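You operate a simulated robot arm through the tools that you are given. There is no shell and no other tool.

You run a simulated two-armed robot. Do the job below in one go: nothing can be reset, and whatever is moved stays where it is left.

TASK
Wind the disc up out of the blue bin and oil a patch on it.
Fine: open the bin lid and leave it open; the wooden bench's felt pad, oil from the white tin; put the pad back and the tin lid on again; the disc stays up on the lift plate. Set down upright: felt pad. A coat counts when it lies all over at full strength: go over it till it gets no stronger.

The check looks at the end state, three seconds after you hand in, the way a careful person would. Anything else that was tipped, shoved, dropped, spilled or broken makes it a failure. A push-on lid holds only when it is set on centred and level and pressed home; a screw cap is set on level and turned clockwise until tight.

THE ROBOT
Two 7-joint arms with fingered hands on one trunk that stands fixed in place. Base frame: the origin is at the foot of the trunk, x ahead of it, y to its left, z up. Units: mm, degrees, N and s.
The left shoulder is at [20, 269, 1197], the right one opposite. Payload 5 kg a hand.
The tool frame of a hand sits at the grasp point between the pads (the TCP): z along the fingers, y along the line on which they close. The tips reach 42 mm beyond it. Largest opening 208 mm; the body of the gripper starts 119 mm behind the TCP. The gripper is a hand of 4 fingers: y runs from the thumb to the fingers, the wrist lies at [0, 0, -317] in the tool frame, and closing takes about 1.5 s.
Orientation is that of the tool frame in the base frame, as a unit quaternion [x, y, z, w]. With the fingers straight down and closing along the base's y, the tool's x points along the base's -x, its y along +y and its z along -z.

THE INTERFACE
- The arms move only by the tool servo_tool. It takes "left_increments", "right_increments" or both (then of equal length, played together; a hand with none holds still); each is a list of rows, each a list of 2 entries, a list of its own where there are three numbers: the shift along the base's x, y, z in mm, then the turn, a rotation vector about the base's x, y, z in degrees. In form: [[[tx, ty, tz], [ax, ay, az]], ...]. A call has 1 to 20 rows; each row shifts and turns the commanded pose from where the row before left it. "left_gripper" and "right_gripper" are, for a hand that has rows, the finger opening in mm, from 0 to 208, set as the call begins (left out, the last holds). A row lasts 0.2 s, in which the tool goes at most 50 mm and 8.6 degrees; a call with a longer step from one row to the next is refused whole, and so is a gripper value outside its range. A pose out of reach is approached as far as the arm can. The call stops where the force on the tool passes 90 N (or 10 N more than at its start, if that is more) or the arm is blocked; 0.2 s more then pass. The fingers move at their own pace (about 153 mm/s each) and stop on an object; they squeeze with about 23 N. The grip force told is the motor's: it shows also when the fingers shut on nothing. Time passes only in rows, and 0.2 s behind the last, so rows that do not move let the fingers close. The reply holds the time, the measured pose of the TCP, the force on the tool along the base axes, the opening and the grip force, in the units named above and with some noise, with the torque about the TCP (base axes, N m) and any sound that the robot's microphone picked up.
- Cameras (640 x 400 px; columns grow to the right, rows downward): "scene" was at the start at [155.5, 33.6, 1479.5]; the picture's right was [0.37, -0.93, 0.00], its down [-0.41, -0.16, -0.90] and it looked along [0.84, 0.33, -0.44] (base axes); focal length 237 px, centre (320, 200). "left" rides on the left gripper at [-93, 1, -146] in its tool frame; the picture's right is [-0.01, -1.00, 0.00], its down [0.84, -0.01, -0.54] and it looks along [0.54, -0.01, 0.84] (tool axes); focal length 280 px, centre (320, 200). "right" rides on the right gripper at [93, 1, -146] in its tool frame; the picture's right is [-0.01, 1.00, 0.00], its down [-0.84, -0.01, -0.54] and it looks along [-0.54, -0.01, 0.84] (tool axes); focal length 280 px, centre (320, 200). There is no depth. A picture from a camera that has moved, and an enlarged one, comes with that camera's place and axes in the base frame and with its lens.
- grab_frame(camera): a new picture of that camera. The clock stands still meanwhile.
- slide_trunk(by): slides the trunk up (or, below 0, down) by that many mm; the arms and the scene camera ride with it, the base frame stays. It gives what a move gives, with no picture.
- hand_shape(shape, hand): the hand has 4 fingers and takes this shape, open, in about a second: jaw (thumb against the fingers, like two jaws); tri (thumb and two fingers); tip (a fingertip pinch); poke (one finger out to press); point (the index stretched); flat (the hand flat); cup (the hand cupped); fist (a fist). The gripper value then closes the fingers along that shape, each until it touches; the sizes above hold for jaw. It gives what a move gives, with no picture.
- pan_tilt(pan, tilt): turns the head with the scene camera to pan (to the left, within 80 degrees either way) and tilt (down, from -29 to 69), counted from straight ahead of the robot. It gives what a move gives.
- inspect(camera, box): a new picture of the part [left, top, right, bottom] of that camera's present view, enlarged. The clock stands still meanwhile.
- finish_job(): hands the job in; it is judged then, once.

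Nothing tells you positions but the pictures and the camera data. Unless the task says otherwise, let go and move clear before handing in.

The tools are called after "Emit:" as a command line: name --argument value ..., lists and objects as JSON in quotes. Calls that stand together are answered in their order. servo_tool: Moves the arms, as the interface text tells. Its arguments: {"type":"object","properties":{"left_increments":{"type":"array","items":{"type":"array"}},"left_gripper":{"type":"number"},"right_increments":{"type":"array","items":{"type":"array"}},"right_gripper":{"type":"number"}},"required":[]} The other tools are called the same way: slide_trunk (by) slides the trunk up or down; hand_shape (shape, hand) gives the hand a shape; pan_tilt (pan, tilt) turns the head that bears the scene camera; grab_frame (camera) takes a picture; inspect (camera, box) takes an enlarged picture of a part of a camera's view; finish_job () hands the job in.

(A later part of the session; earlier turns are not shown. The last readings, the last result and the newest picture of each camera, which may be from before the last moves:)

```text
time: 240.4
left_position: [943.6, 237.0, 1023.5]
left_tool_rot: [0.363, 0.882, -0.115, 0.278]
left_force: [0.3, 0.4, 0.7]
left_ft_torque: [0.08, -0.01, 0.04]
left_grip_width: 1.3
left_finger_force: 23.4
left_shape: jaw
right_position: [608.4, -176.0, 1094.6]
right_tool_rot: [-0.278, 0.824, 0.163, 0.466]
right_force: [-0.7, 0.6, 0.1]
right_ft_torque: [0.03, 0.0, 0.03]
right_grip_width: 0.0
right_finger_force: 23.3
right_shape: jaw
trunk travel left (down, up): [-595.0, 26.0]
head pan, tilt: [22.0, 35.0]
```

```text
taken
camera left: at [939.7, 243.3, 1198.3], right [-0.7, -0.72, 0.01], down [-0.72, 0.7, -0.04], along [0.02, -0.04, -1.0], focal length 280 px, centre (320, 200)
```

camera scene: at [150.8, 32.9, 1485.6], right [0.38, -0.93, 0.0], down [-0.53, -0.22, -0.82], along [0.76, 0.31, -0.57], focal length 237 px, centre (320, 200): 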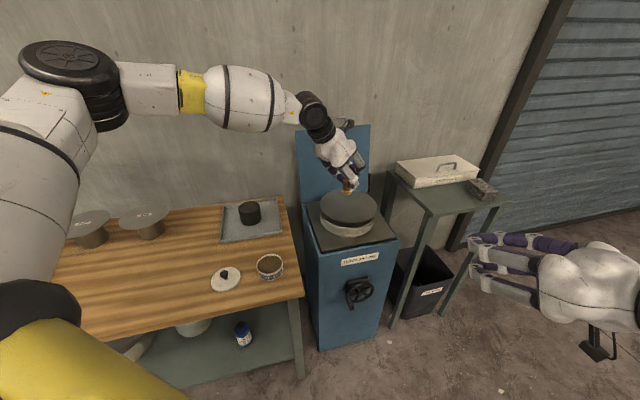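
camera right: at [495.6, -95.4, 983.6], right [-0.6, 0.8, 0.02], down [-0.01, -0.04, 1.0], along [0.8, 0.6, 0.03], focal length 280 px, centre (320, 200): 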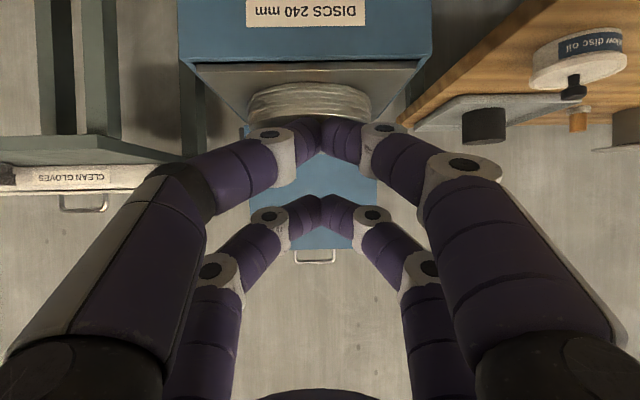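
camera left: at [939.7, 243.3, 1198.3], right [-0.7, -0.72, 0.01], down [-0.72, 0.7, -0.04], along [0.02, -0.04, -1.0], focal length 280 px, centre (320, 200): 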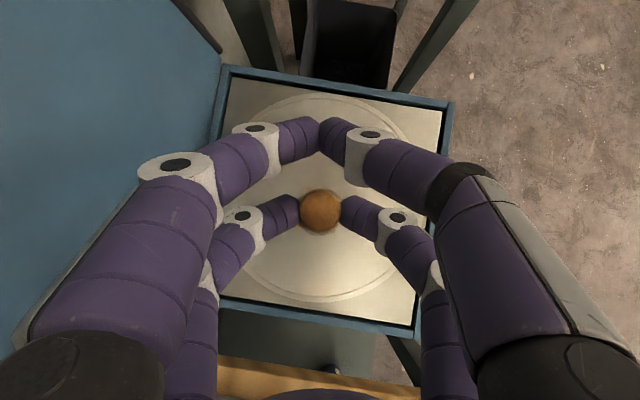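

Reach is fine with this yaw. I'll descend over the patch centre and rub, working across its right half.

Emit:
servo_tool --left_increments '[[[1, 0, -20], [0, 0, 0]], [[0, 0, -20], [0, 0, 0]], [[0, 0, -12], [0, 0, 0]], [[0, 0, -4], [0, 0, 0]], [[0, 0, -2], [0, 0, 0]], [[0, 0, 0], [0, 0, 0]]]'

Emit:
servo_tool --left_increments '[[[0, 0, -1.5], [0, 0, 0]], [[0, 0, 0], [0, 0, 0]]]'

Emit:
servo_tool --left_increments '[[[3, -4, -0.3], [0, 0, 0]], [[3, -4, -0.3], [0, 0, 0]], [[8, 6, -0.3], [0, 0, 0]], [[-8, -6, -0.3], [0, 0, 0]], [[-8, -6, -0.3], [0, 0, 0]], [[8, 6, -0.3], [0, 0, 0]], [[8, 6, -0.3], [0, 0, 0]], [[-8, -6, -0.3], [0, 0, 0]], [[-3, 4, -0.3], [0, 0, 0]], [[8, 6, -0.3], [0, 0, 0]], [[-8, -6, -0.3], [0, 0, 0]], [[-8, -6, -0.3], [0, 0, 0]], [[8, 6, -0.3], [0, 0, 0]], [[-3, 4, -0.3], [0, 0, 0]], [[8, 6, -0.3], [0, 0, 0]], [[-8, -6, -0.3], [0, 0, 0]], [[-8, -6, -0.3], [0, 0, 0]], [[8, 6, -0.3], [0, 0, 0]], [[0, 0, 0], [0, 0, 0]]]'

```text
time: 241.8
left_position: [941.2, 240.3, 968.3]
left_tool_rot: [0.363, 0.882, -0.115, 0.279]
left_force: [-0.5, -0.2, -0.9]
left_ft_torque: [0.02, -0.06, -0.01]
left_grip_width: 1.1
left_finger_force: 23.3
left_shape: jaw
left hand out of reach, approached as far as the arm can: row 3
right_position: [610.3, -177.5, 1094.3]
right_tool_rot: [-0.279, 0.824, 0.164, 0.466]
right_force: [0.0, -1.0, 0.1]
right_ft_torque: [0.02, 0.0, -0.04]
right_grip_width: 0.3
right_finger_force: 23.3
right_shape: jaw
trunk travel left (down, up): [-595.0, 26.0]
head pan, tilt: [22.0, 35.0]
```

```text
time: 242.4
left_position: [940.0, 240.5, 965.7]
left_tool_rot: [0.364, 0.881, -0.116, 0.278]
left_force: [0.0, -0.3, -0.7]
left_ft_torque: [0.01, 0.0, 0.03]
left_grip_width: 1.1
left_finger_force: 23.2
left_shape: jaw
right_position: [611.4, -176.1, 1095.3]
right_tool_rot: [-0.279, 0.823, 0.164, 0.466]
right_force: [1.2, 0.1, -0.1]
right_ft_torque: [0.0, 0.04, -0.02]
right_grip_width: 0.3
right_finger_force: 23.8
right_shape: jaw
trunk travel left (down, up): [-595.0, 26.0]
head pan, tilt: [22.0, 35.0]
```

```text
time: 246.4
left_position: [929.6, 247.9, 963.6]
left_tool_rot: [0.364, 0.882, -0.116, 0.276]
left_force: [-0.1, -0.4, -0.5]
left_ft_torque: [0.01, 0.0, 0.02]
left_grip_width: 1.0
left_finger_force: 22.3
left_shape: jaw
left hand out of reach, approached as far as the arm can: row 1, 2, 3
right_position: [610.4, -178.2, 1094.2]
right_tool_rot: [-0.278, 0.824, 0.163, 0.466]
right_force: [-0.7, -0.1, -0.4]
right_ft_torque: [0.01, 0.01, -0.03]
right_grip_width: 0.0
right_finger_force: 23.0
right_shape: jaw
trunk travel left (down, up): [-595.0, 26.0]
head pan, tilt: [22.0, 35.0]
```

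At the lower height the reach tightens again, so I'll raise the hand, lower the trunk by 80 mm, and try again from there.

Emit:
servo_tool --left_increments '[[[0, 0, 30], [0, 0, 0]], [[0, 0, 40], [0, 0, 0]], [[0, 0, 40], [0, 0, 0]], [[0, 0, 0], [0, 0, 0]]]'

Emit:
slide_trunk --by -90

Emit:
servo_tool --left_increments '[[[9, -10, 0], [0, 0, 0]], [[9, -10, 0], [0, 0, 0]], [[0, 0, 0], [0, 0, 0]]]'

Emit:
inspect --camera "scene" --box '[310, 160, 390, 230]'

```text
time: 247.4
left_position: [931.9, 247.2, 1072.5]
left_tool_rot: [0.363, 0.882, -0.116, 0.278]
left_force: [-0.3, 0.2, -0.6]
left_ft_torque: [-0.07, -0.01, -0.02]
left_grip_width: 1.4
left_finger_force: 23.4
left_shape: jaw
right_position: [611.5, -176.7, 1094.8]
right_tool_rot: [-0.278, 0.824, 0.163, 0.466]
right_force: [0.3, -0.1, 0.1]
right_ft_torque: [-0.04, 0.0, 0.03]
right_grip_width: 0.0
right_finger_force: 23.1
right_shape: jaw
trunk travel left (down, up): [-595.0, 26.0]
head pan, tilt: [22.0, 35.0]
```

```text
time: 248.7
left_position: [930.3, 246.8, 985.1]
left_tool_rot: [0.364, 0.881, -0.116, 0.278]
left_force: [0.1, -0.1, 0.5]
left_ft_torque: [0.04, -0.01, 0.01]
left_grip_width: 1.1
left_finger_force: 22.8
left_shape: jaw
right_position: [609.6, -175.9, 1007.4]
right_tool_rot: [-0.278, 0.824, 0.163, 0.466]
right_force: [-0.6, -0.3, 0.7]
right_ft_torque: [-0.01, -0.01, -0.04]
right_grip_width: 0.1
right_finger_force: 23.0
right_shape: jaw
trunk travel left (down, up): [-505.0, 116.0]
head pan, tilt: [22.0, 35.0]
```

```text
time: 249.5
left_position: [947.7, 228.0, 984.9]
left_tool_rot: [0.364, 0.881, -0.117, 0.278]
left_force: [1.2, 0.2, 0.5]
left_ft_torque: [-0.01, -0.01, 0.03]
left_grip_width: 1.1
left_finger_force: 23.3
left_shape: jaw
right_position: [611.1, -176.2, 1005.6]
right_tool_rot: [-0.279, 0.824, 0.164, 0.466]
right_force: [-0.1, -0.2, 0.3]
right_ft_torque: [-0.03, -0.04, -0.01]
right_grip_width: 0.0
right_finger_force: 23.3
right_shape: jaw
trunk travel left (down, up): [-505.0, 116.0]
head pan, tilt: [22.0, 35.0]
```

```text
5.71 times, centred on (350, 195) of scene
camera zoom: at [153.1, 32.8, 1395.2], right [0.37, -0.93, 0.0], down [-0.53, -0.21, -0.82], along [0.76, 0.31, -0.57], focal length 1355 px, centre (149, 229)
```

zoom: 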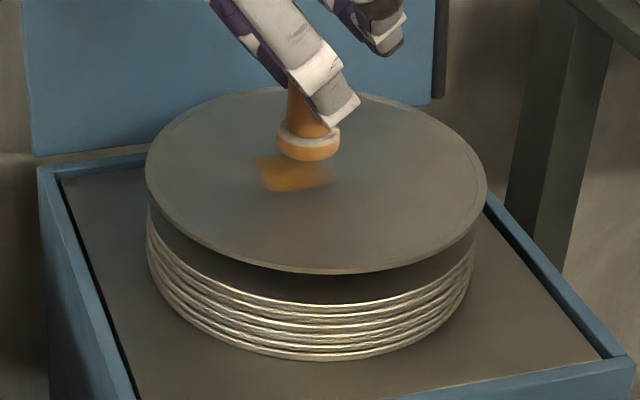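

With the trunk lower, the reach over the patch is comfortable. I'll come down over the patch centre to light contact.

Emit:
servo_tool --left_increments '[[[-2, 6, -10], [0, 0, 0]], [[0, 0, -6], [0, 0, 0]], [[0, 0, -3], [0, 0, 0]], [[0, 0, 0], [0, 0, 0]]]'

Emit:
servo_tool --left_increments '[[[0, 0, -1.5], [0, 0, 0]], [[0, 0, 0], [0, 0, 0]]]'

Emit:
servo_tool --left_increments '[[[0, 0, -1.5], [0, 0, 0]], [[0, 0, 0], [0, 0, 0]]]'

```text
time: 250.5
left_position: [946.9, 234.6, 964.2]
left_tool_rot: [0.364, 0.881, -0.116, 0.278]
left_force: [-0.3, 0.0, -0.4]
left_ft_torque: [-0.02, -0.02, 0.03]
left_grip_width: 1.4
left_finger_force: 22.5
left_shape: jaw
right_position: [611.7, -176.3, 1006.1]
right_tool_rot: [-0.279, 0.824, 0.164, 0.466]
right_force: [-0.4, -0.2, 1.3]
right_ft_torque: [0.02, 0.0, 0.0]
right_grip_width: 0.0
right_finger_force: 22.6
right_shape: jaw
trunk travel left (down, up): [-505.0, 116.0]
head pan, tilt: [22.0, 35.0]
```

```text
time: 251.1
left_position: [946.6, 233.9, 963.3]
left_tool_rot: [0.363, 0.882, -0.115, 0.278]
left_force: [0.3, 0.0, -0.7]
left_ft_torque: [0.02, 0.06, -0.02]
left_grip_width: 1.2
left_finger_force: 22.9
left_shape: jaw
right_position: [609.5, -177.6, 1006.2]
right_tool_rot: [-0.278, 0.824, 0.163, 0.466]
right_force: [-0.3, -0.6, 0.2]
right_ft_torque: [-0.03, -0.01, -0.01]
right_grip_width: 0.0
right_finger_force: 22.6
right_shape: jaw
trunk travel left (down, up): [-505.0, 116.0]
head pan, tilt: [22.0, 35.0]
```

```text
time: 251.7
left_position: [948.5, 233.8, 961.6]
left_tool_rot: [0.363, 0.882, -0.116, 0.278]
left_force: [0.4, -0.2, 2.0]
left_ft_torque: [0.01, -0.05, -0.01]
left_grip_width: 1.2
left_finger_force: 22.9
left_shape: jaw
right_position: [610.0, -176.9, 1004.4]
right_tool_rot: [-0.278, 0.824, 0.164, 0.466]
right_force: [-0.5, 0.1, -0.1]
right_ft_torque: [-0.01, -0.03, -0.02]
right_grip_width: 0.1
right_finger_force: 22.7
right_shape: jaw
trunk travel left (down, up): [-505.0, 116.0]
head pan, tilt: [22.0, 35.0]
```

Good light contact. Rubbing across the whole patch now, with a slow descent to hold contact.

Emit:
servo_tool --left_increments '[[[3, -4, -0.3], [0, 0, 0]], [[8, 6, -0.3], [0, 0, 0]], [[-8, -6, -0.3], [0, 0, 0]], [[-8, -6, -0.3], [0, 0, 0]], [[8, 6, -0.3], [0, 0, 0]], [[-1.5, 2, -0.3], [0, 0, 0]], [[8, 6, -0.3], [0, 0, 0]], [[-8, -6, -0.3], [0, 0, 0]], [[-8, -6, -0.3], [0, 0, 0]], [[8, 6, -0.3], [0, 0, 0]], [[-3, 4, -0.3], [0, 0, 0]], [[8, 6, -0.3], [0, 0, 0]], [[-8, -6, -0.3], [0, 0, 0]], [[-8, -6, -0.3], [0, 0, 0]], [[8, 6, -0.3], [0, 0, 0]], [[0, 0, 0], [0, 0, 0]]]'

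Emit:
servo_tool --left_increments '[[[-3, 4, -0.3], [0, 0, 0]], [[8, 6, -0.3], [0, 0, 0]], [[-8, -6, -0.3], [0, 0, 0]], [[-8, -6, -0.3], [0, 0, 0]], [[8, 6, -0.3], [0, 0, 0]], [[-3, 4, -0.3], [0, 0, 0]], [[8, 6, -0.3], [0, 0, 0]], [[-8, -6, -0.3], [0, 0, 0]], [[-8, -6, -0.3], [0, 0, 0]], [[8, 6, -0.3], [0, 0, 0]], [[0, 0, 0], [0, 0, 0]]]'

Emit:
servo_tool --left_increments '[[[0, 0, 20], [0, 0, 0]], [[-20, 25, 20], [0, 0, 0]], [[-25, 30, 0], [0, 0, 0]], [[-25, 30, 0], [0, 0, 0]], [[0, 0, 0], [0, 0, 0]]]'

Emit:
inspect --camera "scene" --box '[315, 165, 385, 215]'

Emit:
inspect --camera "left" --box '[230, 0, 440, 170]'

```text
time: 255.1
left_position: [945.1, 235.3, 957.6]
left_tool_rot: [0.365, 0.881, -0.117, 0.277]
left_force: [-0.6, 1.0, -1.1]
left_ft_torque: [-0.01, 0.01, 0.0]
left_grip_width: 1.6
left_finger_force: 23.0
left_shape: jaw
right_position: [609.9, -177.1, 1005.7]
right_tool_rot: [-0.278, 0.824, 0.164, 0.466]
right_force: [0.1, -0.7, 0.8]
right_ft_torque: [0.02, -0.03, 0.03]
right_grip_width: 0.1
right_finger_force: 23.0
right_shape: jaw
trunk travel left (down, up): [-505.0, 116.0]
head pan, tilt: [22.0, 35.0]
```

```text
time: 257.5
left_position: [938.5, 243.0, 955.2]
left_tool_rot: [0.364, 0.881, -0.116, 0.278]
left_force: [0.1, -0.9, -0.4]
left_ft_torque: [0.03, 0.0, 0.04]
left_grip_width: 1.0
left_finger_force: 23.1
left_shape: jaw
right_position: [610.9, -177.6, 1006.1]
right_tool_rot: [-0.279, 0.824, 0.163, 0.465]
right_force: [0.3, -0.2, 0.3]
right_ft_torque: [-0.03, 0.02, -0.04]
right_grip_width: 0.0
right_finger_force: 23.2
right_shape: jaw
trunk travel left (down, up): [-505.0, 116.0]
head pan, tilt: [22.0, 35.0]
```

```text
time: 258.7
left_position: [870.0, 327.3, 994.2]
left_tool_rot: [0.365, 0.881, -0.117, 0.277]
left_force: [-0.2, -1.6, -0.6]
left_ft_torque: [0.06, -0.06, 0.02]
left_grip_width: 1.0
left_finger_force: 23.0
left_shape: jaw
right_position: [609.3, -177.2, 1005.7]
right_tool_rot: [-0.278, 0.824, 0.163, 0.466]
right_force: [0.4, -1.0, 0.9]
right_ft_torque: [-0.04, 0.01, -0.01]
right_grip_width: 0.0
right_finger_force: 22.8
right_shape: jaw
trunk travel left (down, up): [-505.0, 116.0]
head pan, tilt: [22.0, 35.0]
```

```text
8.00 times, centred on (350, 190) of scene
camera zoom: at [152.9, 32.8, 1395.1], right [0.37, -0.93, 0.0], down [-0.53, -0.21, -0.82], along [0.76, 0.31, -0.57], focal length 1897 px, centre (80, 280)
```

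zoom: 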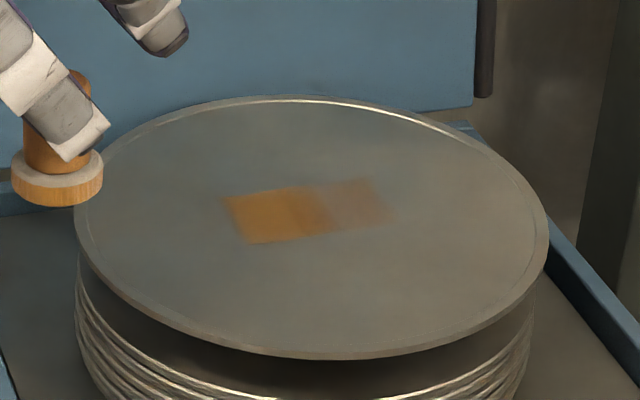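

```text
2.35 times, centred on (335, 85) of left
camera zoom: at [865.7, 333.1, 1168.6], right [-0.7, -0.72, 0.01], down [-0.72, 0.7, -0.04], along [0.02, -0.04, -1.0], focal length 660 px, centre (285, 471)
```

zoom: 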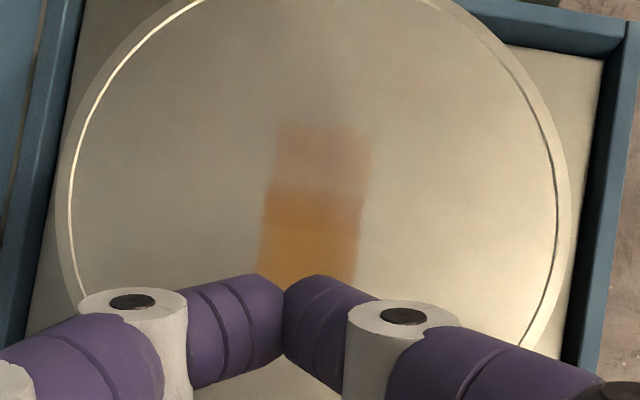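

The coat works in coarse cells: a strong square plus a newly started faint cell to its right. I'll back the hand away for an unobstructed look from above.

Emit:
servo_tool --left_increments '[[[-20, 15, 25], [0, 0, 0]], [[-20, 15, 25], [0, 0, 0]], [[-15, 10, 20], [0, 0, 0]], [[0, 0, 0], [0, 0, 0]]]'

Emit:
grab_frame --camera "left"

Emit:
inspect --camera "left" --box '[260, 0, 420, 120]'

Emit:
inspect --camera "scene" --box '[335, 178, 375, 204]'

```text
time: 259.7
left_position: [814.4, 368.5, 1063.5]
left_tool_rot: [0.364, 0.882, -0.116, 0.277]
left_force: [0.3, 0.2, -0.6]
left_ft_torque: [0.0, -0.06, 0.02]
left_grip_width: 1.2
left_finger_force: 22.7
left_shape: jaw
right_position: [609.8, -177.9, 1005.7]
right_tool_rot: [-0.279, 0.824, 0.164, 0.466]
right_force: [-1.0, 0.6, -0.2]
right_ft_torque: [-0.03, -0.02, -0.02]
right_grip_width: 0.0
right_finger_force: 23.0
right_shape: jaw
trunk travel left (down, up): [-505.0, 116.0]
head pan, tilt: [22.0, 35.0]
```

```text
taken
camera left: at [810.2, 374.8, 1238.0], right [-0.7, -0.72, 0.01], down [-0.72, 0.7, -0.04], along [0.02, -0.04, -1.0], focal length 280 px, centre (320, 200)
```

left: 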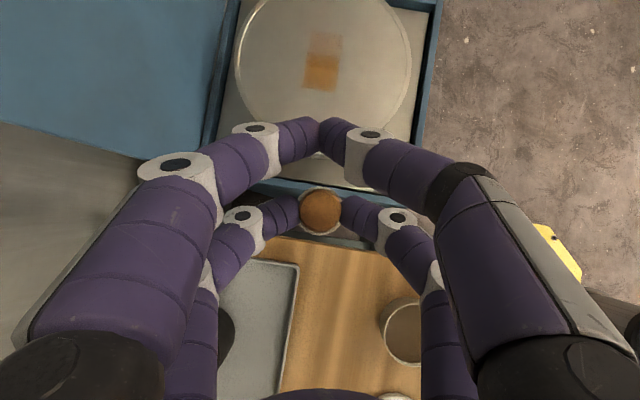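

```text
3.33 times, centred on (340, 60) of left
camera zoom: at [810.2, 374.8, 1238.0], right [-0.7, -0.72, 0.01], down [-0.72, 0.7, -0.04], along [0.02, -0.04, -1.0], focal length 935 px, centre (253, 667)
```

zoom: 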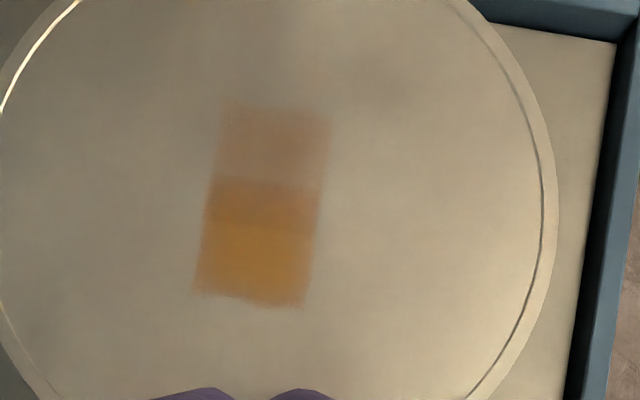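

```text
15.38 times, centred on (355, 191) of scene
camera zoom: at [153.1, 32.9, 1395.1], right [0.37, -0.93, 0.0], down [-0.53, -0.21, -0.82], along [0.76, 0.31, -0.57], focal length 3647 px, centre (-218, 338)
```

zoom: 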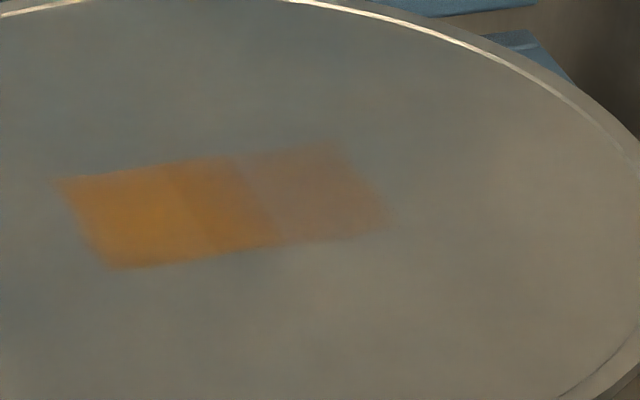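

Now it's clear: the patch is a fixed rectangle, about 75×43 mm, centred on the disc. Its left part is strong, the middle medium and the right part faint, so I'll test reach over the right half.

Emit:
servo_tool --left_increments '[[[33, -35, -10], [0, 0, 0]], [[33, -35, -10], [0, 0, 0]], [[33, -35, -20], [0, 0, 0]], [[33, -35, -20], [0, 0, 0]], [[0, 0, 0], [0, 0, 0]]]'

Emit:
servo_tool --left_increments '[[[15, -17, -10], [0, 0, 0]], [[0, 0, 0], [0, 0, 0]]]'

Emit:
grab_frame --camera "left"

```text
refused: row 3 steps farther than a row can; nothing moved
```

```text
time: 260.3
left_position: [829.2, 350.9, 1054.4]
left_tool_rot: [0.363, 0.882, -0.116, 0.277]
left_force: [1.0, 0.3, -1.0]
left_ft_torque: [-0.05, 0.03, -0.04]
left_grip_width: 1.3
left_finger_force: 22.8
left_shape: jaw
right_position: [610.4, -177.1, 1006.0]
right_tool_rot: [-0.278, 0.823, 0.164, 0.467]
right_force: [1.2, 0.1, -0.4]
right_ft_torque: [0.01, 0.02, 0.04]
right_grip_width: 0.0
right_finger_force: 23.1
right_shape: jaw
trunk travel left (down, up): [-505.0, 116.0]
head pan, tilt: [22.0, 35.0]
```

```text
taken
camera left: at [826.1, 357.9, 1228.0], right [-0.7, -0.72, 0.01], down [-0.72, 0.7, -0.04], along [0.02, -0.04, -1.0], focal length 280 px, centre (320, 200)
```

left: 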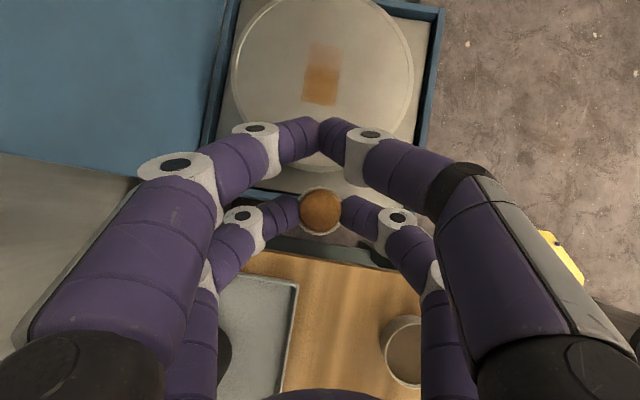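

Emit:
servo_tool --left_increments '[[[26.8, -28.4, -12], [0, 0, 0]], [[26.8, -28.4, -12], [0, 0, 0]], [[26.8, -28.4, -12], [0, 0, 0]], [[26.8, -28.4, -12], [0, 0, 0]], [[0, 0, 0], [0, 0, 0]]]'

Emit:
servo_tool --left_increments '[[[13, -14, -6], [0, 0, 0]], [[13.8, -14.4, -6], [0, 0, 0]], [[0, 0, 0], [0, 0, 0]]]'

Emit:
grab_frame --camera "left"

```text
time: 261.5
left_position: [937.0, 237.3, 1008.1]
left_tool_rot: [0.363, 0.881, -0.116, 0.279]
left_force: [-0.6, -0.6, -0.1]
left_ft_torque: [0.07, 0.0, 0.01]
left_grip_width: 1.0
left_finger_force: 22.8
left_shape: jaw
right_position: [610.2, -177.8, 1006.6]
right_tool_rot: [-0.279, 0.823, 0.164, 0.466]
right_force: [-0.3, 0.0, -0.3]
right_ft_torque: [-0.01, 0.02, 0.03]
right_grip_width: 0.0
right_finger_force: 23.0
right_shape: jaw
trunk travel left (down, up): [-505.0, 116.0]
head pan, tilt: [22.0, 35.0]
```

```text
time: 262.3
left_position: [956.5, 216.8, 996.5]
left_tool_rot: [0.364, 0.882, -0.116, 0.277]
left_force: [0.4, -0.9, -1.1]
left_ft_torque: [-0.07, -0.02, -0.03]
left_grip_width: 1.1
left_finger_force: 23.1
left_shape: jaw
left hand out of reach, approached as far as the arm can: row 2
right_position: [610.6, -175.7, 1005.3]
right_tool_rot: [-0.278, 0.824, 0.163, 0.465]
right_force: [-0.1, -0.4, 0.0]
right_ft_torque: [0.01, 0.0, 0.04]
right_grip_width: 0.0
right_finger_force: 22.9
right_shape: jaw
trunk travel left (down, up): [-505.0, 116.0]
head pan, tilt: [22.0, 35.0]
```

```text
taken
camera left: at [952.5, 223.1, 1170.1], right [-0.7, -0.72, 0.01], down [-0.72, 0.7, -0.04], along [0.02, -0.04, -1.0], focal length 280 px, centre (320, 200)
```

left: 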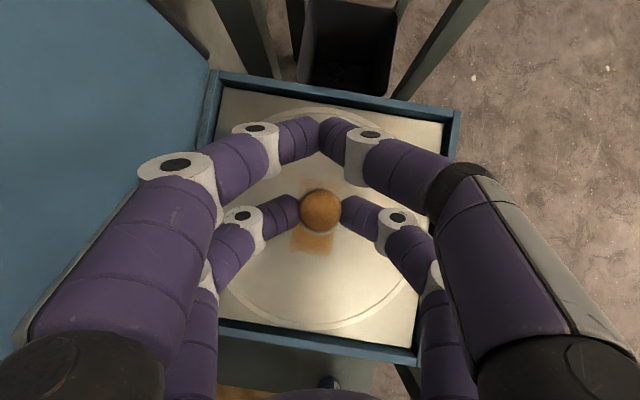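

I'm at the limit again a bit short of the right end. Lowering the trunk helped before, so I'll raise the hand and lower the trunk another 100 mm.

Emit:
servo_tool --left_increments '[[[-5, 5, 40], [0, 0, 0]], [[0, 0, 40], [0, 0, 0]], [[0, 0, 20], [0, 0, 0]], [[0, 0, 0], [0, 0, 0]]]'

Emit:
slide_trunk --by -100

Emit:
servo_tool --left_increments '[[[6, -7, 0], [0, 0, 0]], [[6, -7, 0], [0, 0, 0]], [[0, 0, 0], [0, 0, 0]]]'

```text
time: 263.3
left_position: [950.3, 222.5, 1098.5]
left_tool_rot: [0.365, 0.882, -0.116, 0.276]
left_force: [-0.6, -0.1, -0.3]
left_ft_torque: [-0.01, -0.01, 0.0]
left_grip_width: 1.1
left_finger_force: 23.2
left_shape: jaw
right_position: [610.4, -177.2, 1005.0]
right_tool_rot: [-0.278, 0.824, 0.164, 0.466]
right_force: [-1.4, -0.8, 0.3]
right_ft_torque: [0.03, -0.01, 0.0]
right_grip_width: 0.2
right_finger_force: 23.2
right_shape: jaw
trunk travel left (down, up): [-505.0, 116.0]
head pan, tilt: [22.0, 35.0]
```

```text
time: 264.6
left_position: [950.0, 222.8, 997.3]
left_tool_rot: [0.363, 0.882, -0.116, 0.279]
left_force: [-0.8, -0.1, -0.1]
left_ft_torque: [0.04, -0.04, -0.02]
left_grip_width: 1.3
left_finger_force: 23.3
left_shape: jaw
right_position: [613.1, -177.1, 900.2]
right_tool_rot: [-0.278, 0.826, 0.166, 0.46]
right_force: [-0.2, 0.2, 0.1]
right_ft_torque: [-0.02, 0.03, -0.04]
right_grip_width: 0.0
right_finger_force: 23.0
right_shape: jaw
trunk travel left (down, up): [-405.0, 216.0]
head pan, tilt: [22.0, 35.0]
```

```text
time: 265.4
left_position: [957.0, 213.4, 996.3]
left_tool_rot: [0.365, 0.881, -0.116, 0.28]
left_force: [-0.4, -0.9, 0.2]
left_ft_torque: [-0.01, -0.06, 0.03]
left_grip_width: 1.3
left_finger_force: 22.9
left_shape: jaw
left hand out of reach, approached as far as the arm can: row 2
right_position: [612.4, -176.5, 899.0]
right_tool_rot: [-0.278, 0.827, 0.166, 0.461]
right_force: [-0.6, 0.6, -0.3]
right_ft_torque: [0.0, 0.02, 0.01]
right_grip_width: 0.0
right_finger_force: 22.9
right_shape: jaw
trunk travel left (down, up): [-405.0, 216.0]
head pan, tilt: [22.0, 35.0]
```

That gains a few mm, enough for the pad to overlap the right end. I'll lower here to contact and rub along the depth direction.

Emit:
servo_tool --left_increments '[[[-1, 1.5, -15], [0, 0, 0]], [[0, 0, -12], [0, 0, 0]], [[0, 0, -8], [0, 0, 0]], [[0, 0, -3], [0, 0, 0]], [[0, 0, 0], [0, 0, 0]]]'

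Emit:
servo_tool --left_increments '[[[0, 0, -1.5], [0, 0, 0]], [[0, 0, 0], [0, 0, 0]]]'

Emit:
servo_tool --left_increments '[[[0, 0, -1.5], [0, 0, 0]], [[0, 0, 0], [0, 0, 0]]]'

```text
time: 266.6
left_position: [957.1, 213.2, 956.0]
left_tool_rot: [0.364, 0.882, -0.116, 0.277]
left_force: [0.0, 0.5, -0.6]
left_ft_torque: [0.0, 0.01, -0.01]
left_grip_width: 0.9
left_finger_force: 23.0
left_shape: jaw
right_position: [612.5, -177.6, 898.6]
right_tool_rot: [-0.28, 0.826, 0.167, 0.459]
right_force: [0.3, -0.5, 0.7]
right_ft_torque: [-0.03, 0.0, 0.02]
right_grip_width: 0.1
right_finger_force: 23.1
right_shape: jaw
trunk travel left (down, up): [-405.0, 216.0]
head pan, tilt: [22.0, 35.0]
```

```text
time: 267.2
left_position: [957.0, 213.8, 957.1]
left_tool_rot: [0.364, 0.881, -0.116, 0.278]
left_force: [0.0, -0.2, -1.1]
left_ft_torque: [0.01, -0.01, 0.0]
left_grip_width: 1.3
left_finger_force: 23.3
left_shape: jaw
right_position: [612.4, -176.6, 899.4]
right_tool_rot: [-0.278, 0.826, 0.166, 0.461]
right_force: [0.0, -0.7, 0.3]
right_ft_torque: [0.01, 0.01, 0.04]
right_grip_width: 0.0
right_finger_force: 22.9
right_shape: jaw
trunk travel left (down, up): [-405.0, 216.0]
head pan, tilt: [22.0, 35.0]
```

```text
time: 267.8
left_position: [956.1, 213.2, 955.3]
left_tool_rot: [0.364, 0.882, -0.116, 0.277]
left_force: [0.0, -0.1, -0.1]
left_ft_torque: [-0.01, 0.01, 0.04]
left_grip_width: 1.1
left_finger_force: 23.0
left_shape: jaw
right_position: [613.7, -176.5, 898.9]
right_tool_rot: [-0.279, 0.827, 0.166, 0.459]
right_force: [0.3, -0.3, -0.5]
right_ft_torque: [0.04, 0.03, 0.01]
right_grip_width: 0.1
right_finger_force: 22.1
right_shape: jaw
trunk travel left (down, up): [-405.0, 216.0]
head pan, tilt: [22.0, 35.0]
```

Emit:
servo_tool --left_increments '[[[2, -2.7, -1.5], [0, 0, 0]], [[2, -2.7, -1], [0, 0, 0]], [[0, 0, 0], [0, 0, 0]]]'

Emit:
servo_tool --left_increments '[[[8, 6, -0.4], [0, 0, 0]], [[-8, -6, -0.3], [0, 0, 0]], [[-8, -6, -0.3], [0, 0, 0]], [[8, 6, -0.3], [0, 0, 0]], [[8, 6, -0.3], [0, 0, 0]], [[-8, -6, -0.3], [0, 0, 0]], [[-8, -6, -0.3], [0, 0, 0]], [[8, 6, -0.3], [0, 0, 0]], [[-2.4, 3.2, -0.3], [0, 0, 0]], [[8, 6, -0.3], [0, 0, 0]], [[-8, -6, -0.3], [0, 0, 0]], [[-8, -6, -0.3], [0, 0, 0]], [[8, 6, -0.3], [0, 0, 0]], [[8, 6, -0.3], [0, 0, 0]], [[-8, -6, -0.3], [0, 0, 0]], [[-8, -6, -0.3], [0, 0, 0]], [[8, 6, -0.3], [0, 0, 0]], [[0, 0, 0], [0, 0, 0]]]'

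```text
time: 268.6
left_position: [960.0, 208.6, 954.0]
left_tool_rot: [0.364, 0.881, -0.116, 0.279]
left_force: [-0.2, -0.1, 1.5]
left_ft_torque: [0.0, 0.04, -0.03]
left_grip_width: 1.3
left_finger_force: 22.7
left_shape: jaw
right_position: [612.6, -176.9, 898.9]
right_tool_rot: [-0.279, 0.826, 0.166, 0.46]
right_force: [0.1, 0.0, 0.5]
right_ft_torque: [0.02, -0.06, 0.05]
right_grip_width: 0.0
right_finger_force: 23.2
right_shape: jaw
trunk travel left (down, up): [-405.0, 216.0]
head pan, tilt: [22.0, 35.0]
```

```text
time: 272.4
left_position: [955.3, 214.4, 947.0]
left_tool_rot: [0.363, 0.882, -0.116, 0.277]
left_force: [0.1, 0.5, -0.5]
left_ft_torque: [-0.04, 0.03, 0.0]
left_grip_width: 1.2
left_finger_force: 23.3
left_shape: jaw
left hand out of reach, approached as far as the arm can: row 1
right_position: [613.6, -177.2, 897.9]
right_tool_rot: [-0.277, 0.827, 0.165, 0.46]
right_force: [0.6, 0.2, -0.2]
right_ft_torque: [-0.01, 0.01, -0.01]
right_grip_width: 0.2
right_finger_force: 22.8
right_shape: jaw
trunk travel left (down, up): [-405.0, 216.0]
head pan, tilt: [22.0, 35.0]
```

Emit:
servo_tool --left_increments '[[[0, 0, 20], [0, 0, 0]], [[-28, 30, 22], [0, 0, 0]], [[-28, 30, 22], [0, 0, 0]], [[-28, 30, 22], [0, 0, 0]], [[-28, 30, 22], [0, 0, 0]], [[-28, 30, 10], [0, 0, 0]], [[0, 0, 0], [0, 0, 0]]]'

Emit:
inspect --camera "left" --box '[240, 0, 420, 130]'

Emit:
inspect --camera "scene" --box '[320, 150, 400, 210]'

```text
time: 274.0
left_position: [815.8, 365.2, 1062.6]
left_tool_rot: [0.364, 0.881, -0.117, 0.277]
left_force: [-0.7, -0.6, -0.1]
left_ft_torque: [0.0, -0.03, 0.05]
left_grip_width: 1.4
left_finger_force: 23.0
left_shape: jaw
right_position: [612.5, -177.9, 899.8]
right_tool_rot: [-0.278, 0.827, 0.165, 0.46]
right_force: [-0.4, 0.5, -0.2]
right_ft_torque: [-0.02, -0.03, -0.03]
right_grip_width: 0.0
right_finger_force: 23.5
right_shape: jaw
trunk travel left (down, up): [-405.0, 216.0]
head pan, tilt: [22.0, 35.0]
```

```text
3.08 times, centred on (330, 65) of left
camera zoom: at [811.5, 371.1, 1237.7], right [-0.7, -0.72, 0.01], down [-0.72, 0.7, -0.04], along [0.02, -0.04, -1.0], focal length 863 px, centre (289, 615)
```

zoom: 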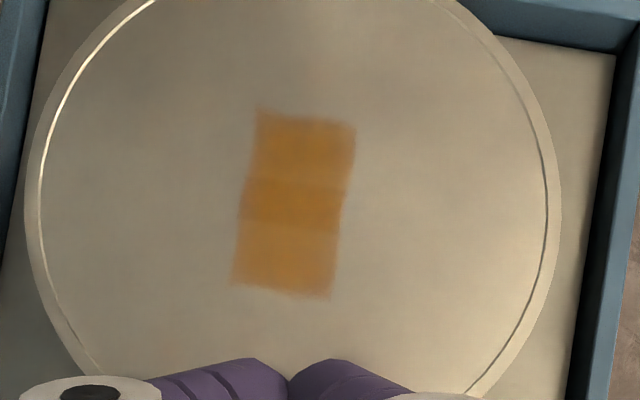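

```text
6.67 times, centred on (360, 180) of scene
camera zoom: at [161.8, 33.1, 1293.6], right [0.37, -0.93, 0.0], down [-0.53, -0.21, -0.82], along [0.76, 0.31, -0.57], focal length 1580 px, centre (53, 333)
```

zoom: 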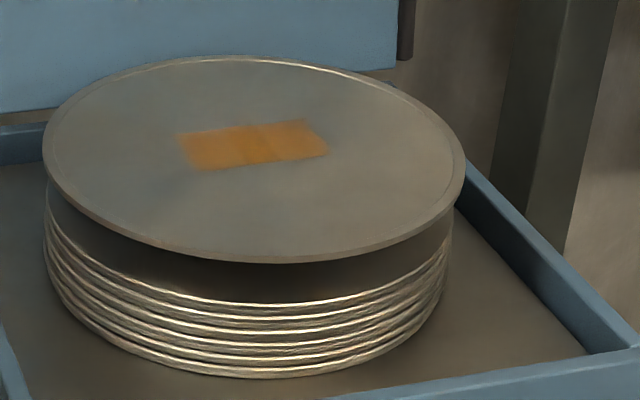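

Excellent: the whole 75×43 mm rectangle is now amber. To be sure of full strength I'll re-dip the pad and go over it again.

Emit:
servo_tool --left_increments '[[[-43.4, 5.6, 0], [0, 0, 0]], [[-43.4, 5.6, 0], [0, 0, 0]], [[-43.4, 5.6, 0], [0, 0, 0]], [[-43.4, 5.6, 0], [0, 0, 0]], [[-43.4, 5.6, 0], [0, 0, 0]], [[0, 0, -25], [0, 0, 0]], [[0, 0, -25], [0, 0, 0]], [[0, 0, -20], [0, 0, 0]], [[0, 0, 0], [0, 0, 0]]]'

Emit:
inspect --camera "left" --box '[220, 120, 420, 300]'

Emit:
inspect --camera "scene" --box '[200, 150, 330, 270]'

```text
time: 276.0
left_position: [597.8, 392.3, 995.5]
left_tool_rot: [0.364, 0.882, -0.116, 0.277]
left_force: [-0.2, 0.3, -0.4]
left_ft_torque: [0.02, 0.0, 0.0]
left_grip_width: 1.2
left_finger_force: 22.6
left_shape: jaw
right_position: [613.4, -176.9, 898.1]
right_tool_rot: [-0.278, 0.827, 0.166, 0.46]
right_force: [-0.7, -0.2, 0.1]
right_ft_torque: [0.01, -0.01, 0.02]
right_grip_width: 0.1
right_finger_force: 22.9
right_shape: jaw
trunk travel left (down, up): [-405.0, 216.0]
head pan, tilt: [22.0, 35.0]
```

```text
2.22 times, centred on (320, 210) of left
camera zoom: at [593.6, 397.8, 1168.8], right [-0.7, -0.72, 0.01], down [-0.72, 0.7, -0.04], along [0.02, -0.04, -1.0], focal length 623 px, centre (320, 178)
```

zoom: 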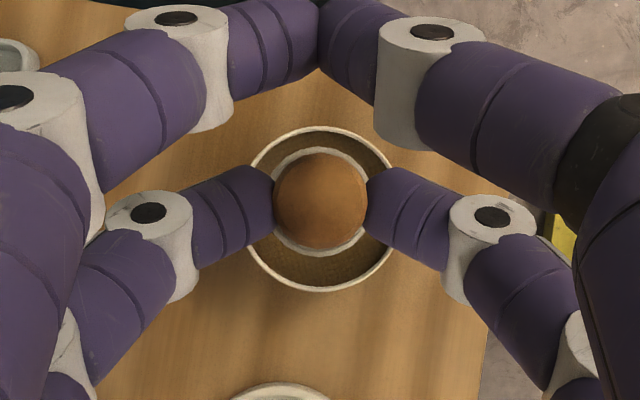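

```text
3.33 times, centred on (265, 210) of scene
camera zoom: at [162.4, 32.9, 1293.6], right [0.37, -0.93, 0.0], down [-0.53, -0.21, -0.82], along [0.76, 0.31, -0.57], focal length 790 px, centre (503, 167)
```

zoom: 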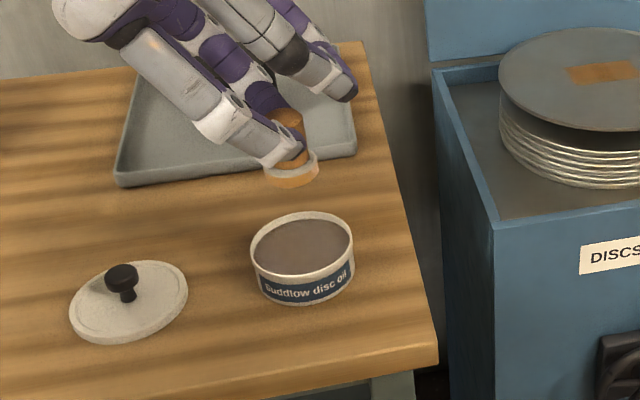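

Emit:
servo_tool --left_increments '[[[0, 0, -25], [0, 0, 0]], [[0, 0, -25], [0, 0, 0]], [[0, 0, -18], [0, 0, 0]], [[0, 0, -4], [0, 0, 0]], [[0, 0, 0], [0, 0, 0]]]'

Emit:
servo_tool --left_increments '[[[0, 0, -2], [0, 0, 0]], [[0, 0, -1.5], [0, 0, 0]], [[0, 0, 0], [0, 0, 0]]]'

Emit:
servo_tool --left_increments '[[[0, 0, -1.5], [0, 0, 0]], [[0, 0, 0], [0, 0, 0]]]'

```text
time: 277.2
left_position: [597.7, 393.2, 922.9]
left_tool_rot: [0.365, 0.881, -0.116, 0.276]
left_force: [0.6, -0.5, -0.3]
left_ft_torque: [-0.02, -0.03, 0.06]
left_grip_width: 1.2
left_finger_force: 22.9
left_shape: jaw
right_position: [613.3, -177.7, 899.8]
right_tool_rot: [-0.278, 0.827, 0.166, 0.46]
right_force: [0.3, -0.1, 0.8]
right_ft_torque: [-0.03, 0.0, -0.04]
right_grip_width: 0.0
right_finger_force: 23.5
right_shape: jaw
trunk travel left (down, up): [-405.0, 216.0]
head pan, tilt: [22.0, 35.0]
```

```text
time: 278.0
left_position: [596.7, 392.2, 919.5]
left_tool_rot: [0.364, 0.882, -0.117, 0.277]
left_force: [-0.3, 0.9, -0.1]
left_ft_torque: [0.0, 0.01, -0.03]
left_grip_width: 1.0
left_finger_force: 22.7
left_shape: jaw
right_position: [612.9, -176.8, 898.2]
right_tool_rot: [-0.279, 0.826, 0.166, 0.46]
right_force: [-0.1, 0.1, -0.3]
right_ft_torque: [-0.01, 0.01, -0.03]
right_grip_width: 0.1
right_finger_force: 22.0
right_shape: jaw
trunk travel left (down, up): [-405.0, 216.0]
head pan, tilt: [22.0, 35.0]
```

```text
time: 278.6
left_position: [595.7, 392.4, 918.4]
left_tool_rot: [0.364, 0.881, -0.117, 0.277]
left_force: [-0.2, 0.4, -0.4]
left_ft_torque: [-0.01, 0.01, 0.01]
left_grip_width: 1.3
left_finger_force: 22.8
left_shape: jaw
right_position: [612.1, -178.4, 899.2]
right_tool_rot: [-0.278, 0.827, 0.166, 0.46]
right_force: [-0.1, 0.6, 0.9]
right_ft_torque: [-0.04, 0.01, -0.01]
right_grip_width: 0.0
right_finger_force: 22.9
right_shape: jaw
trunk travel left (down, up): [-405.0, 216.0]
head pan, tilt: [22.0, 35.0]
```

Emit:
servo_tool --left_increments '[[[0, 0, -1.5], [0, 0, 0]], [[0, 0, 0], [0, 0, 0]]]'

Emit:
servo_tool --left_increments '[[[0, 0, -1], [0, 0, 0]], [[0, 0, 0], [0, 0, 0]]]'

```text
time: 279.2
left_position: [598.2, 391.9, 916.2]
left_tool_rot: [0.363, 0.882, -0.117, 0.277]
left_force: [0.4, 0.5, -0.6]
left_ft_torque: [0.02, 0.0, 0.0]
left_grip_width: 1.4
left_finger_force: 23.1
left_shape: jaw
right_position: [613.0, -176.4, 898.6]
right_tool_rot: [-0.278, 0.827, 0.165, 0.459]
right_force: [-0.5, 0.6, 1.1]
right_ft_torque: [-0.03, 0.0, 0.01]
right_grip_width: 0.2
right_finger_force: 23.0
right_shape: jaw
trunk travel left (down, up): [-405.0, 216.0]
head pan, tilt: [22.0, 35.0]
```

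```text
time: 279.8
left_position: [598.8, 391.2, 915.9]
left_tool_rot: [0.364, 0.881, -0.116, 0.279]
left_force: [-0.8, -0.3, 3.2]
left_ft_torque: [0.02, 0.06, -0.04]
left_grip_width: 1.3
left_finger_force: 22.6
left_shape: jaw
right_position: [612.9, -176.7, 898.5]
right_tool_rot: [-0.279, 0.827, 0.166, 0.459]
right_force: [0.6, -0.4, 0.2]
right_ft_torque: [0.01, -0.01, -0.04]
right_grip_width: 0.0
right_finger_force: 23.6
right_shape: jaw
trunk travel left (down, up): [-405.0, 216.0]
head pan, tilt: [22.0, 35.0]
```

Touching the oil with 3 N. A small swirl to load up, then lift.

Emit:
servo_tool --left_increments '[[[0, 0, -1], [0, 0, 0]], [[4, 0, 0], [0, 0, 0]], [[-4, 4, 0], [0, 0, 0]], [[-4, -4, 0], [0, 0, 0]], [[4, -4, 0], [0, 0, 0]], [[0, 4, 0], [0, 0, 0]], [[0, 0, 0], [0, 0, 0]], [[0, 0, 0], [0, 0, 0]]]'

Emit:
servo_tool --left_increments '[[[0, 0, 10], [0, 0, 0]], [[0, 0, 25], [0, 0, 0]], [[0, 0, 35], [0, 0, 0]], [[0, 0, 40], [0, 0, 0]], [[0, 0, 0], [0, 0, 0]]]'

Emit:
inspect --camera "scene" --box '[200, 130, 330, 270]'

Emit:
inspect --camera "left" --box '[220, 120, 420, 300]'

```text
time: 281.6
left_position: [596.8, 391.3, 915.4]
left_tool_rot: [0.363, 0.882, -0.115, 0.278]
left_force: [-0.1, -4.4, 13.3]
left_ft_torque: [-0.12, 0.15, 0.06]
left_grip_width: 2.0
left_finger_force: 23.6
left_shape: jaw
right_position: [611.4, -176.8, 899.3]
right_tool_rot: [-0.277, 0.827, 0.165, 0.461]
right_force: [-1.0, 0.0, -0.9]
right_ft_torque: [-0.03, -0.02, 0.02]
right_grip_width: 0.0
right_finger_force: 22.8
right_shape: jaw
trunk travel left (down, up): [-405.0, 216.0]
head pan, tilt: [22.0, 35.0]
```

```text
time: 282.8
left_position: [598.6, 390.9, 1024.7]
left_tool_rot: [0.363, 0.882, -0.116, 0.277]
left_force: [0.6, 0.4, -0.4]
left_ft_torque: [0.02, -0.02, 0.01]
left_grip_width: 1.7
left_finger_force: 23.1
left_shape: jaw
right_position: [611.5, -176.0, 898.5]
right_tool_rot: [-0.278, 0.828, 0.165, 0.459]
right_force: [-0.6, -0.8, -0.4]
right_ft_torque: [0.02, 0.0, 0.01]
right_grip_width: 0.0
right_finger_force: 22.9
right_shape: jaw
trunk travel left (down, up): [-405.0, 216.0]
head pan, tilt: [22.0, 35.0]
```

```text
2.86 times, centred on (265, 200) of scene
camera zoom: at [162.2, 32.7, 1293.5], right [0.37, -0.93, 0.0], down [-0.53, -0.21, -0.82], along [0.76, 0.31, -0.57], focal length 677 px, centre (477, 200)
```

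zoom: 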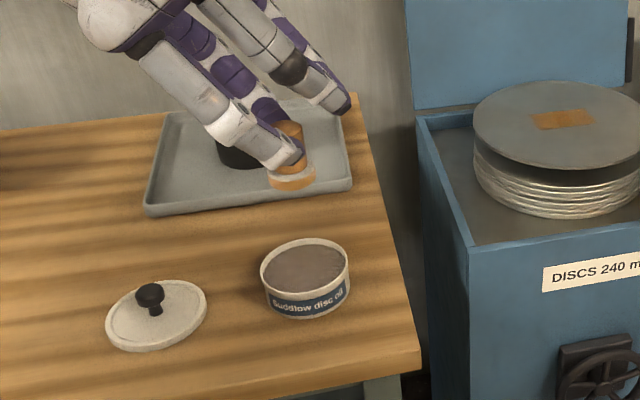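

```text
2.22 times, centred on (320, 210) of left
camera zoom: at [594.2, 395.9, 1199.5], right [-0.7, -0.72, 0.01], down [-0.72, 0.7, -0.04], along [0.02, -0.04, -1.0], focal length 623 px, centre (320, 178)
```

zoom: 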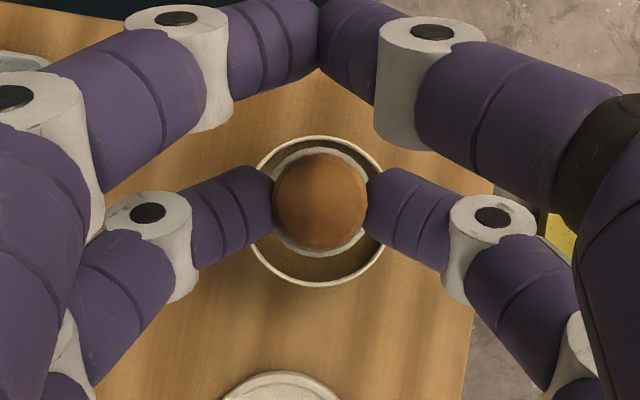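

Emit:
servo_tool --left_increments '[[[43, -19.4, 0], [0, 0, 0]], [[43, -19.4, 0], [0, 0, 0]], [[43, -19.4, 0], [0, 0, 0]], [[43, -19.4, 0], [0, 0, 0]], [[43, -19.4, 0], [0, 0, 0]], [[43, -19.4, 0], [0, 0, 0]], [[43, -19.4, 0], [0, 0, 0]], [[42, -19.4, 0], [0, 0, 0]], [[0, 0, -25], [0, 0, 0]], [[0, 0, -25], [0, 0, 0]], [[0, 0, -15], [0, 0, 0]], [[0, 0, 0], [0, 0, 0]]]'

Emit:
grab_frame --camera "left"

```text
time: 285.4
left_position: [940.6, 236.7, 959.7]
left_tool_rot: [0.364, 0.881, -0.116, 0.277]
left_force: [0.4, -0.6, -0.5]
left_ft_torque: [-0.03, -0.03, -0.04]
left_grip_width: 1.5
left_finger_force: 23.1
left_shape: jaw
right_position: [611.6, -175.7, 898.8]
right_tool_rot: [-0.279, 0.826, 0.166, 0.46]
right_force: [0.3, -1.0, -0.2]
right_ft_torque: [-0.03, 0.01, 0.01]
right_grip_width: 0.0
right_finger_force: 22.9
right_shape: jaw
trunk travel left (down, up): [-405.0, 216.0]
head pan, tilt: [22.0, 35.0]
```

```text
taken
camera left: at [937.5, 242.1, 1133.9], right [-0.7, -0.72, 0.01], down [-0.72, 0.7, -0.04], along [0.02, -0.04, -1.0], focal length 280 px, centre (320, 200)
```

left: 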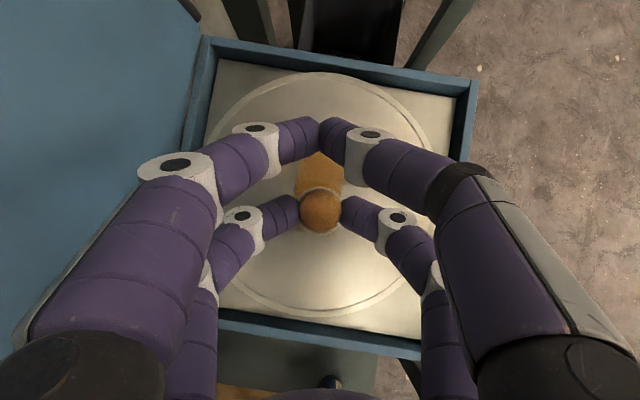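

Emit:
servo_tool --left_increments '[[[0, 0, -7], [0, 0, 0]], [[0, 0, -4], [0, 0, 0]], [[0, 0, 0], [0, 0, 0]]]'

Emit:
servo_tool --left_increments '[[[0, 0, -2], [0, 0, 0]], [[0, 0, 0], [0, 0, 0]]]'

Emit:
servo_tool --left_increments '[[[0, 0, -1.5], [0, 0, 0]], [[0, 0, 0], [0, 0, 0]]]'

```text
time: 286.2
left_position: [941.2, 235.8, 949.6]
left_tool_rot: [0.364, 0.881, -0.117, 0.277]
left_force: [0.0, 0.1, -1.0]
left_ft_torque: [0.03, -0.05, 0.03]
left_grip_width: 1.8
left_finger_force: 22.9
left_shape: jaw
right_position: [611.9, -177.1, 899.1]
right_tool_rot: [-0.278, 0.827, 0.166, 0.46]
right_force: [0.0, 0.4, 0.2]
right_ft_torque: [0.01, 0.01, 0.01]
right_grip_width: 0.0
right_finger_force: 23.5
right_shape: jaw
trunk travel left (down, up): [-405.0, 216.0]
head pan, tilt: [22.0, 35.0]
```

```text
time: 286.8
left_position: [940.5, 235.2, 946.3]
left_tool_rot: [0.364, 0.882, -0.115, 0.277]
left_force: [-0.3, 0.0, -0.6]
left_ft_torque: [0.02, 0.01, 0.02]
left_grip_width: 1.6
left_finger_force: 23.1
left_shape: jaw
right_position: [612.2, -177.1, 899.8]
right_tool_rot: [-0.278, 0.827, 0.166, 0.46]
right_force: [-0.6, 0.4, -0.3]
right_ft_torque: [0.01, -0.04, -0.01]
right_grip_width: 0.0
right_finger_force: 23.2
right_shape: jaw
trunk travel left (down, up): [-405.0, 216.0]
head pan, tilt: [22.0, 35.0]
```

```text
time: 287.4
left_position: [941.2, 237.9, 944.0]
left_tool_rot: [0.363, 0.882, -0.116, 0.278]
left_force: [-0.4, -1.3, 0.4]
left_ft_torque: [-0.03, -0.02, -0.01]
left_grip_width: 1.9
left_finger_force: 23.0
left_shape: jaw
right_position: [613.3, -177.1, 898.6]
right_tool_rot: [-0.278, 0.827, 0.166, 0.46]
right_force: [-0.9, -0.4, -0.1]
right_ft_torque: [-0.02, -0.01, -0.01]
right_grip_width: 0.1
right_finger_force: 22.5
right_shape: jaw
trunk travel left (down, up): [-405.0, 216.0]
head pan, tilt: [22.0, 35.0]
```

Near contact. Now a full raster over the patch from left to right with slow descent.

Emit:
servo_tool --left_increments '[[[0, 0, -1], [0, 0, 0]], [[8, 6, -0.3], [0, 0, 0]], [[-8, -6, -0.3], [0, 0, 0]], [[-8, -6, -0.3], [0, 0, 0]], [[8, 6, -0.3], [0, 0, 0]], [[3.6, -4.8, -0.3], [0, 0, 0]], [[8, 6, -0.3], [0, 0, 0]], [[-8, -6, -0.3], [0, 0, 0]], [[-8, -6, -0.3], [0, 0, 0]], [[8, 6, -0.3], [0, 0, 0]], [[3.6, -4.8, -0.3], [0, 0, 0]], [[8, 6, -0.3], [0, 0, 0]], [[-8, -6, -0.3], [0, 0, 0]], [[-8, -6, -0.3], [0, 0, 0]], [[8, 6, -0.3], [0, 0, 0]], [[3.6, -4.8, -0.3], [0, 0, 0]], [[8, 6, -0.3], [0, 0, 0]], [[-8, -6, -0.3], [0, 0, 0]], [[-8, -6, -0.3], [0, 0, 0]], [[8, 6, -0.3], [0, 0, 0]]]'

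Emit:
servo_tool --left_increments '[[[3.6, -4.8, -0.3], [0, 0, 0]], [[8, 6, -0.3], [0, 0, 0]], [[-8, -6, -0.3], [0, 0, 0]], [[-8, -6, -0.3], [0, 0, 0]], [[8, 6, -0.3], [0, 0, 0]], [[3.6, -4.8, -0.3], [0, 0, 0]], [[8, 6, -0.3], [0, 0, 0]], [[-8, -6, -0.3], [0, 0, 0]], [[-8, -6, -0.3], [0, 0, 0]], [[8, 6, -0.3], [0, 0, 0]], [[0, 0, 0], [0, 0, 0]]]'

Emit:
grab_frame --camera "left"

```text
time: 291.6
left_position: [951.9, 221.4, 935.6]
left_tool_rot: [0.363, 0.882, -0.115, 0.277]
left_force: [-0.3, 0.1, 0.7]
left_ft_torque: [-0.01, -0.04, -0.03]
left_grip_width: 1.6
left_finger_force: 22.5
left_shape: jaw
right_position: [612.1, -176.7, 898.7]
right_tool_rot: [-0.279, 0.827, 0.166, 0.459]
right_force: [-0.4, 0.2, -0.4]
right_ft_torque: [0.01, -0.03, 0.0]
right_grip_width: 0.2
right_finger_force: 23.3
right_shape: jaw
trunk travel left (down, up): [-405.0, 216.0]
head pan, tilt: [22.0, 35.0]
```

```text
time: 294.0
left_position: [959.4, 213.0, 936.0]
left_tool_rot: [0.364, 0.881, -0.116, 0.278]
left_force: [0.5, -0.2, -1.3]
left_ft_torque: [-0.04, 0.01, -0.01]
left_grip_width: 1.8
left_finger_force: 22.9
left_shape: jaw
right_position: [612.9, -176.5, 897.8]
right_tool_rot: [-0.277, 0.827, 0.165, 0.461]
right_force: [-0.1, -0.3, 0.6]
right_ft_torque: [0.01, -0.03, -0.01]
right_grip_width: 0.0
right_finger_force: 22.6
right_shape: jaw
trunk travel left (down, up): [-405.0, 216.0]
head pan, tilt: [22.0, 35.0]
```

```text
taken
camera left: at [955.0, 219.2, 1110.1], right [-0.7, -0.72, 0.01], down [-0.72, 0.7, -0.04], along [0.02, -0.04, -1.0], focal length 280 px, centre (320, 200)
```

left: 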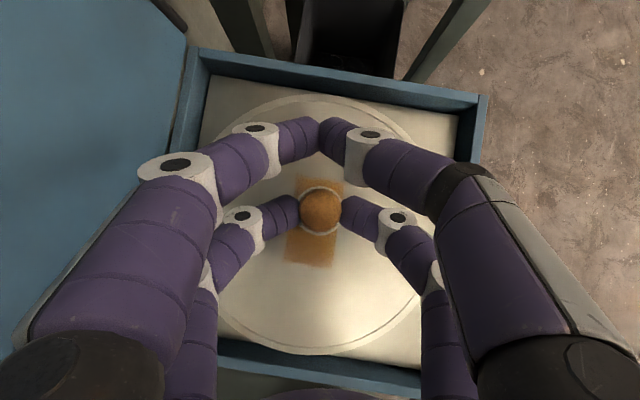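

Emit:
servo_tool --left_increments '[[[0, 0, -2], [0, 0, 0]], [[0, 0, 0], [0, 0, 0]]]'

Emit:
servo_tool --left_increments '[[[0, 0, -1.5], [0, 0, 0]], [[0, 0, 0], [0, 0, 0]]]'

```text
time: 294.6
left_position: [960.6, 212.3, 934.1]
left_tool_rot: [0.365, 0.881, -0.117, 0.278]
left_force: [0.0, 0.0, 1.8]
left_ft_torque: [-0.02, 0.0, -0.02]
left_grip_width: 1.8
left_finger_force: 23.1
left_shape: jaw
right_position: [612.8, -176.4, 899.1]
right_tool_rot: [-0.278, 0.827, 0.165, 0.459]
right_force: [0.4, 1.0, -0.1]
right_ft_torque: [0.0, 0.03, 0.03]
right_grip_width: 0.1
right_finger_force: 23.1
right_shape: jaw
trunk travel left (down, up): [-405.0, 216.0]
head pan, tilt: [22.0, 35.0]
```

```text
time: 295.2
left_position: [958.3, 212.6, 932.5]
left_tool_rot: [0.364, 0.881, -0.117, 0.277]
left_force: [-0.1, 0.3, 1.3]
left_ft_torque: [-0.01, -0.04, -0.03]
left_grip_width: 1.8
left_finger_force: 22.9
left_shape: jaw
right_position: [613.3, -176.6, 898.8]
right_tool_rot: [-0.278, 0.827, 0.165, 0.46]
right_force: [-0.6, 0.5, 0.0]
right_ft_torque: [0.03, 0.0, 0.01]
right_grip_width: 0.3
right_finger_force: 23.2
right_shape: jaw
trunk travel left (down, up): [-405.0, 216.0]
head pan, tilt: [22.0, 35.0]
```

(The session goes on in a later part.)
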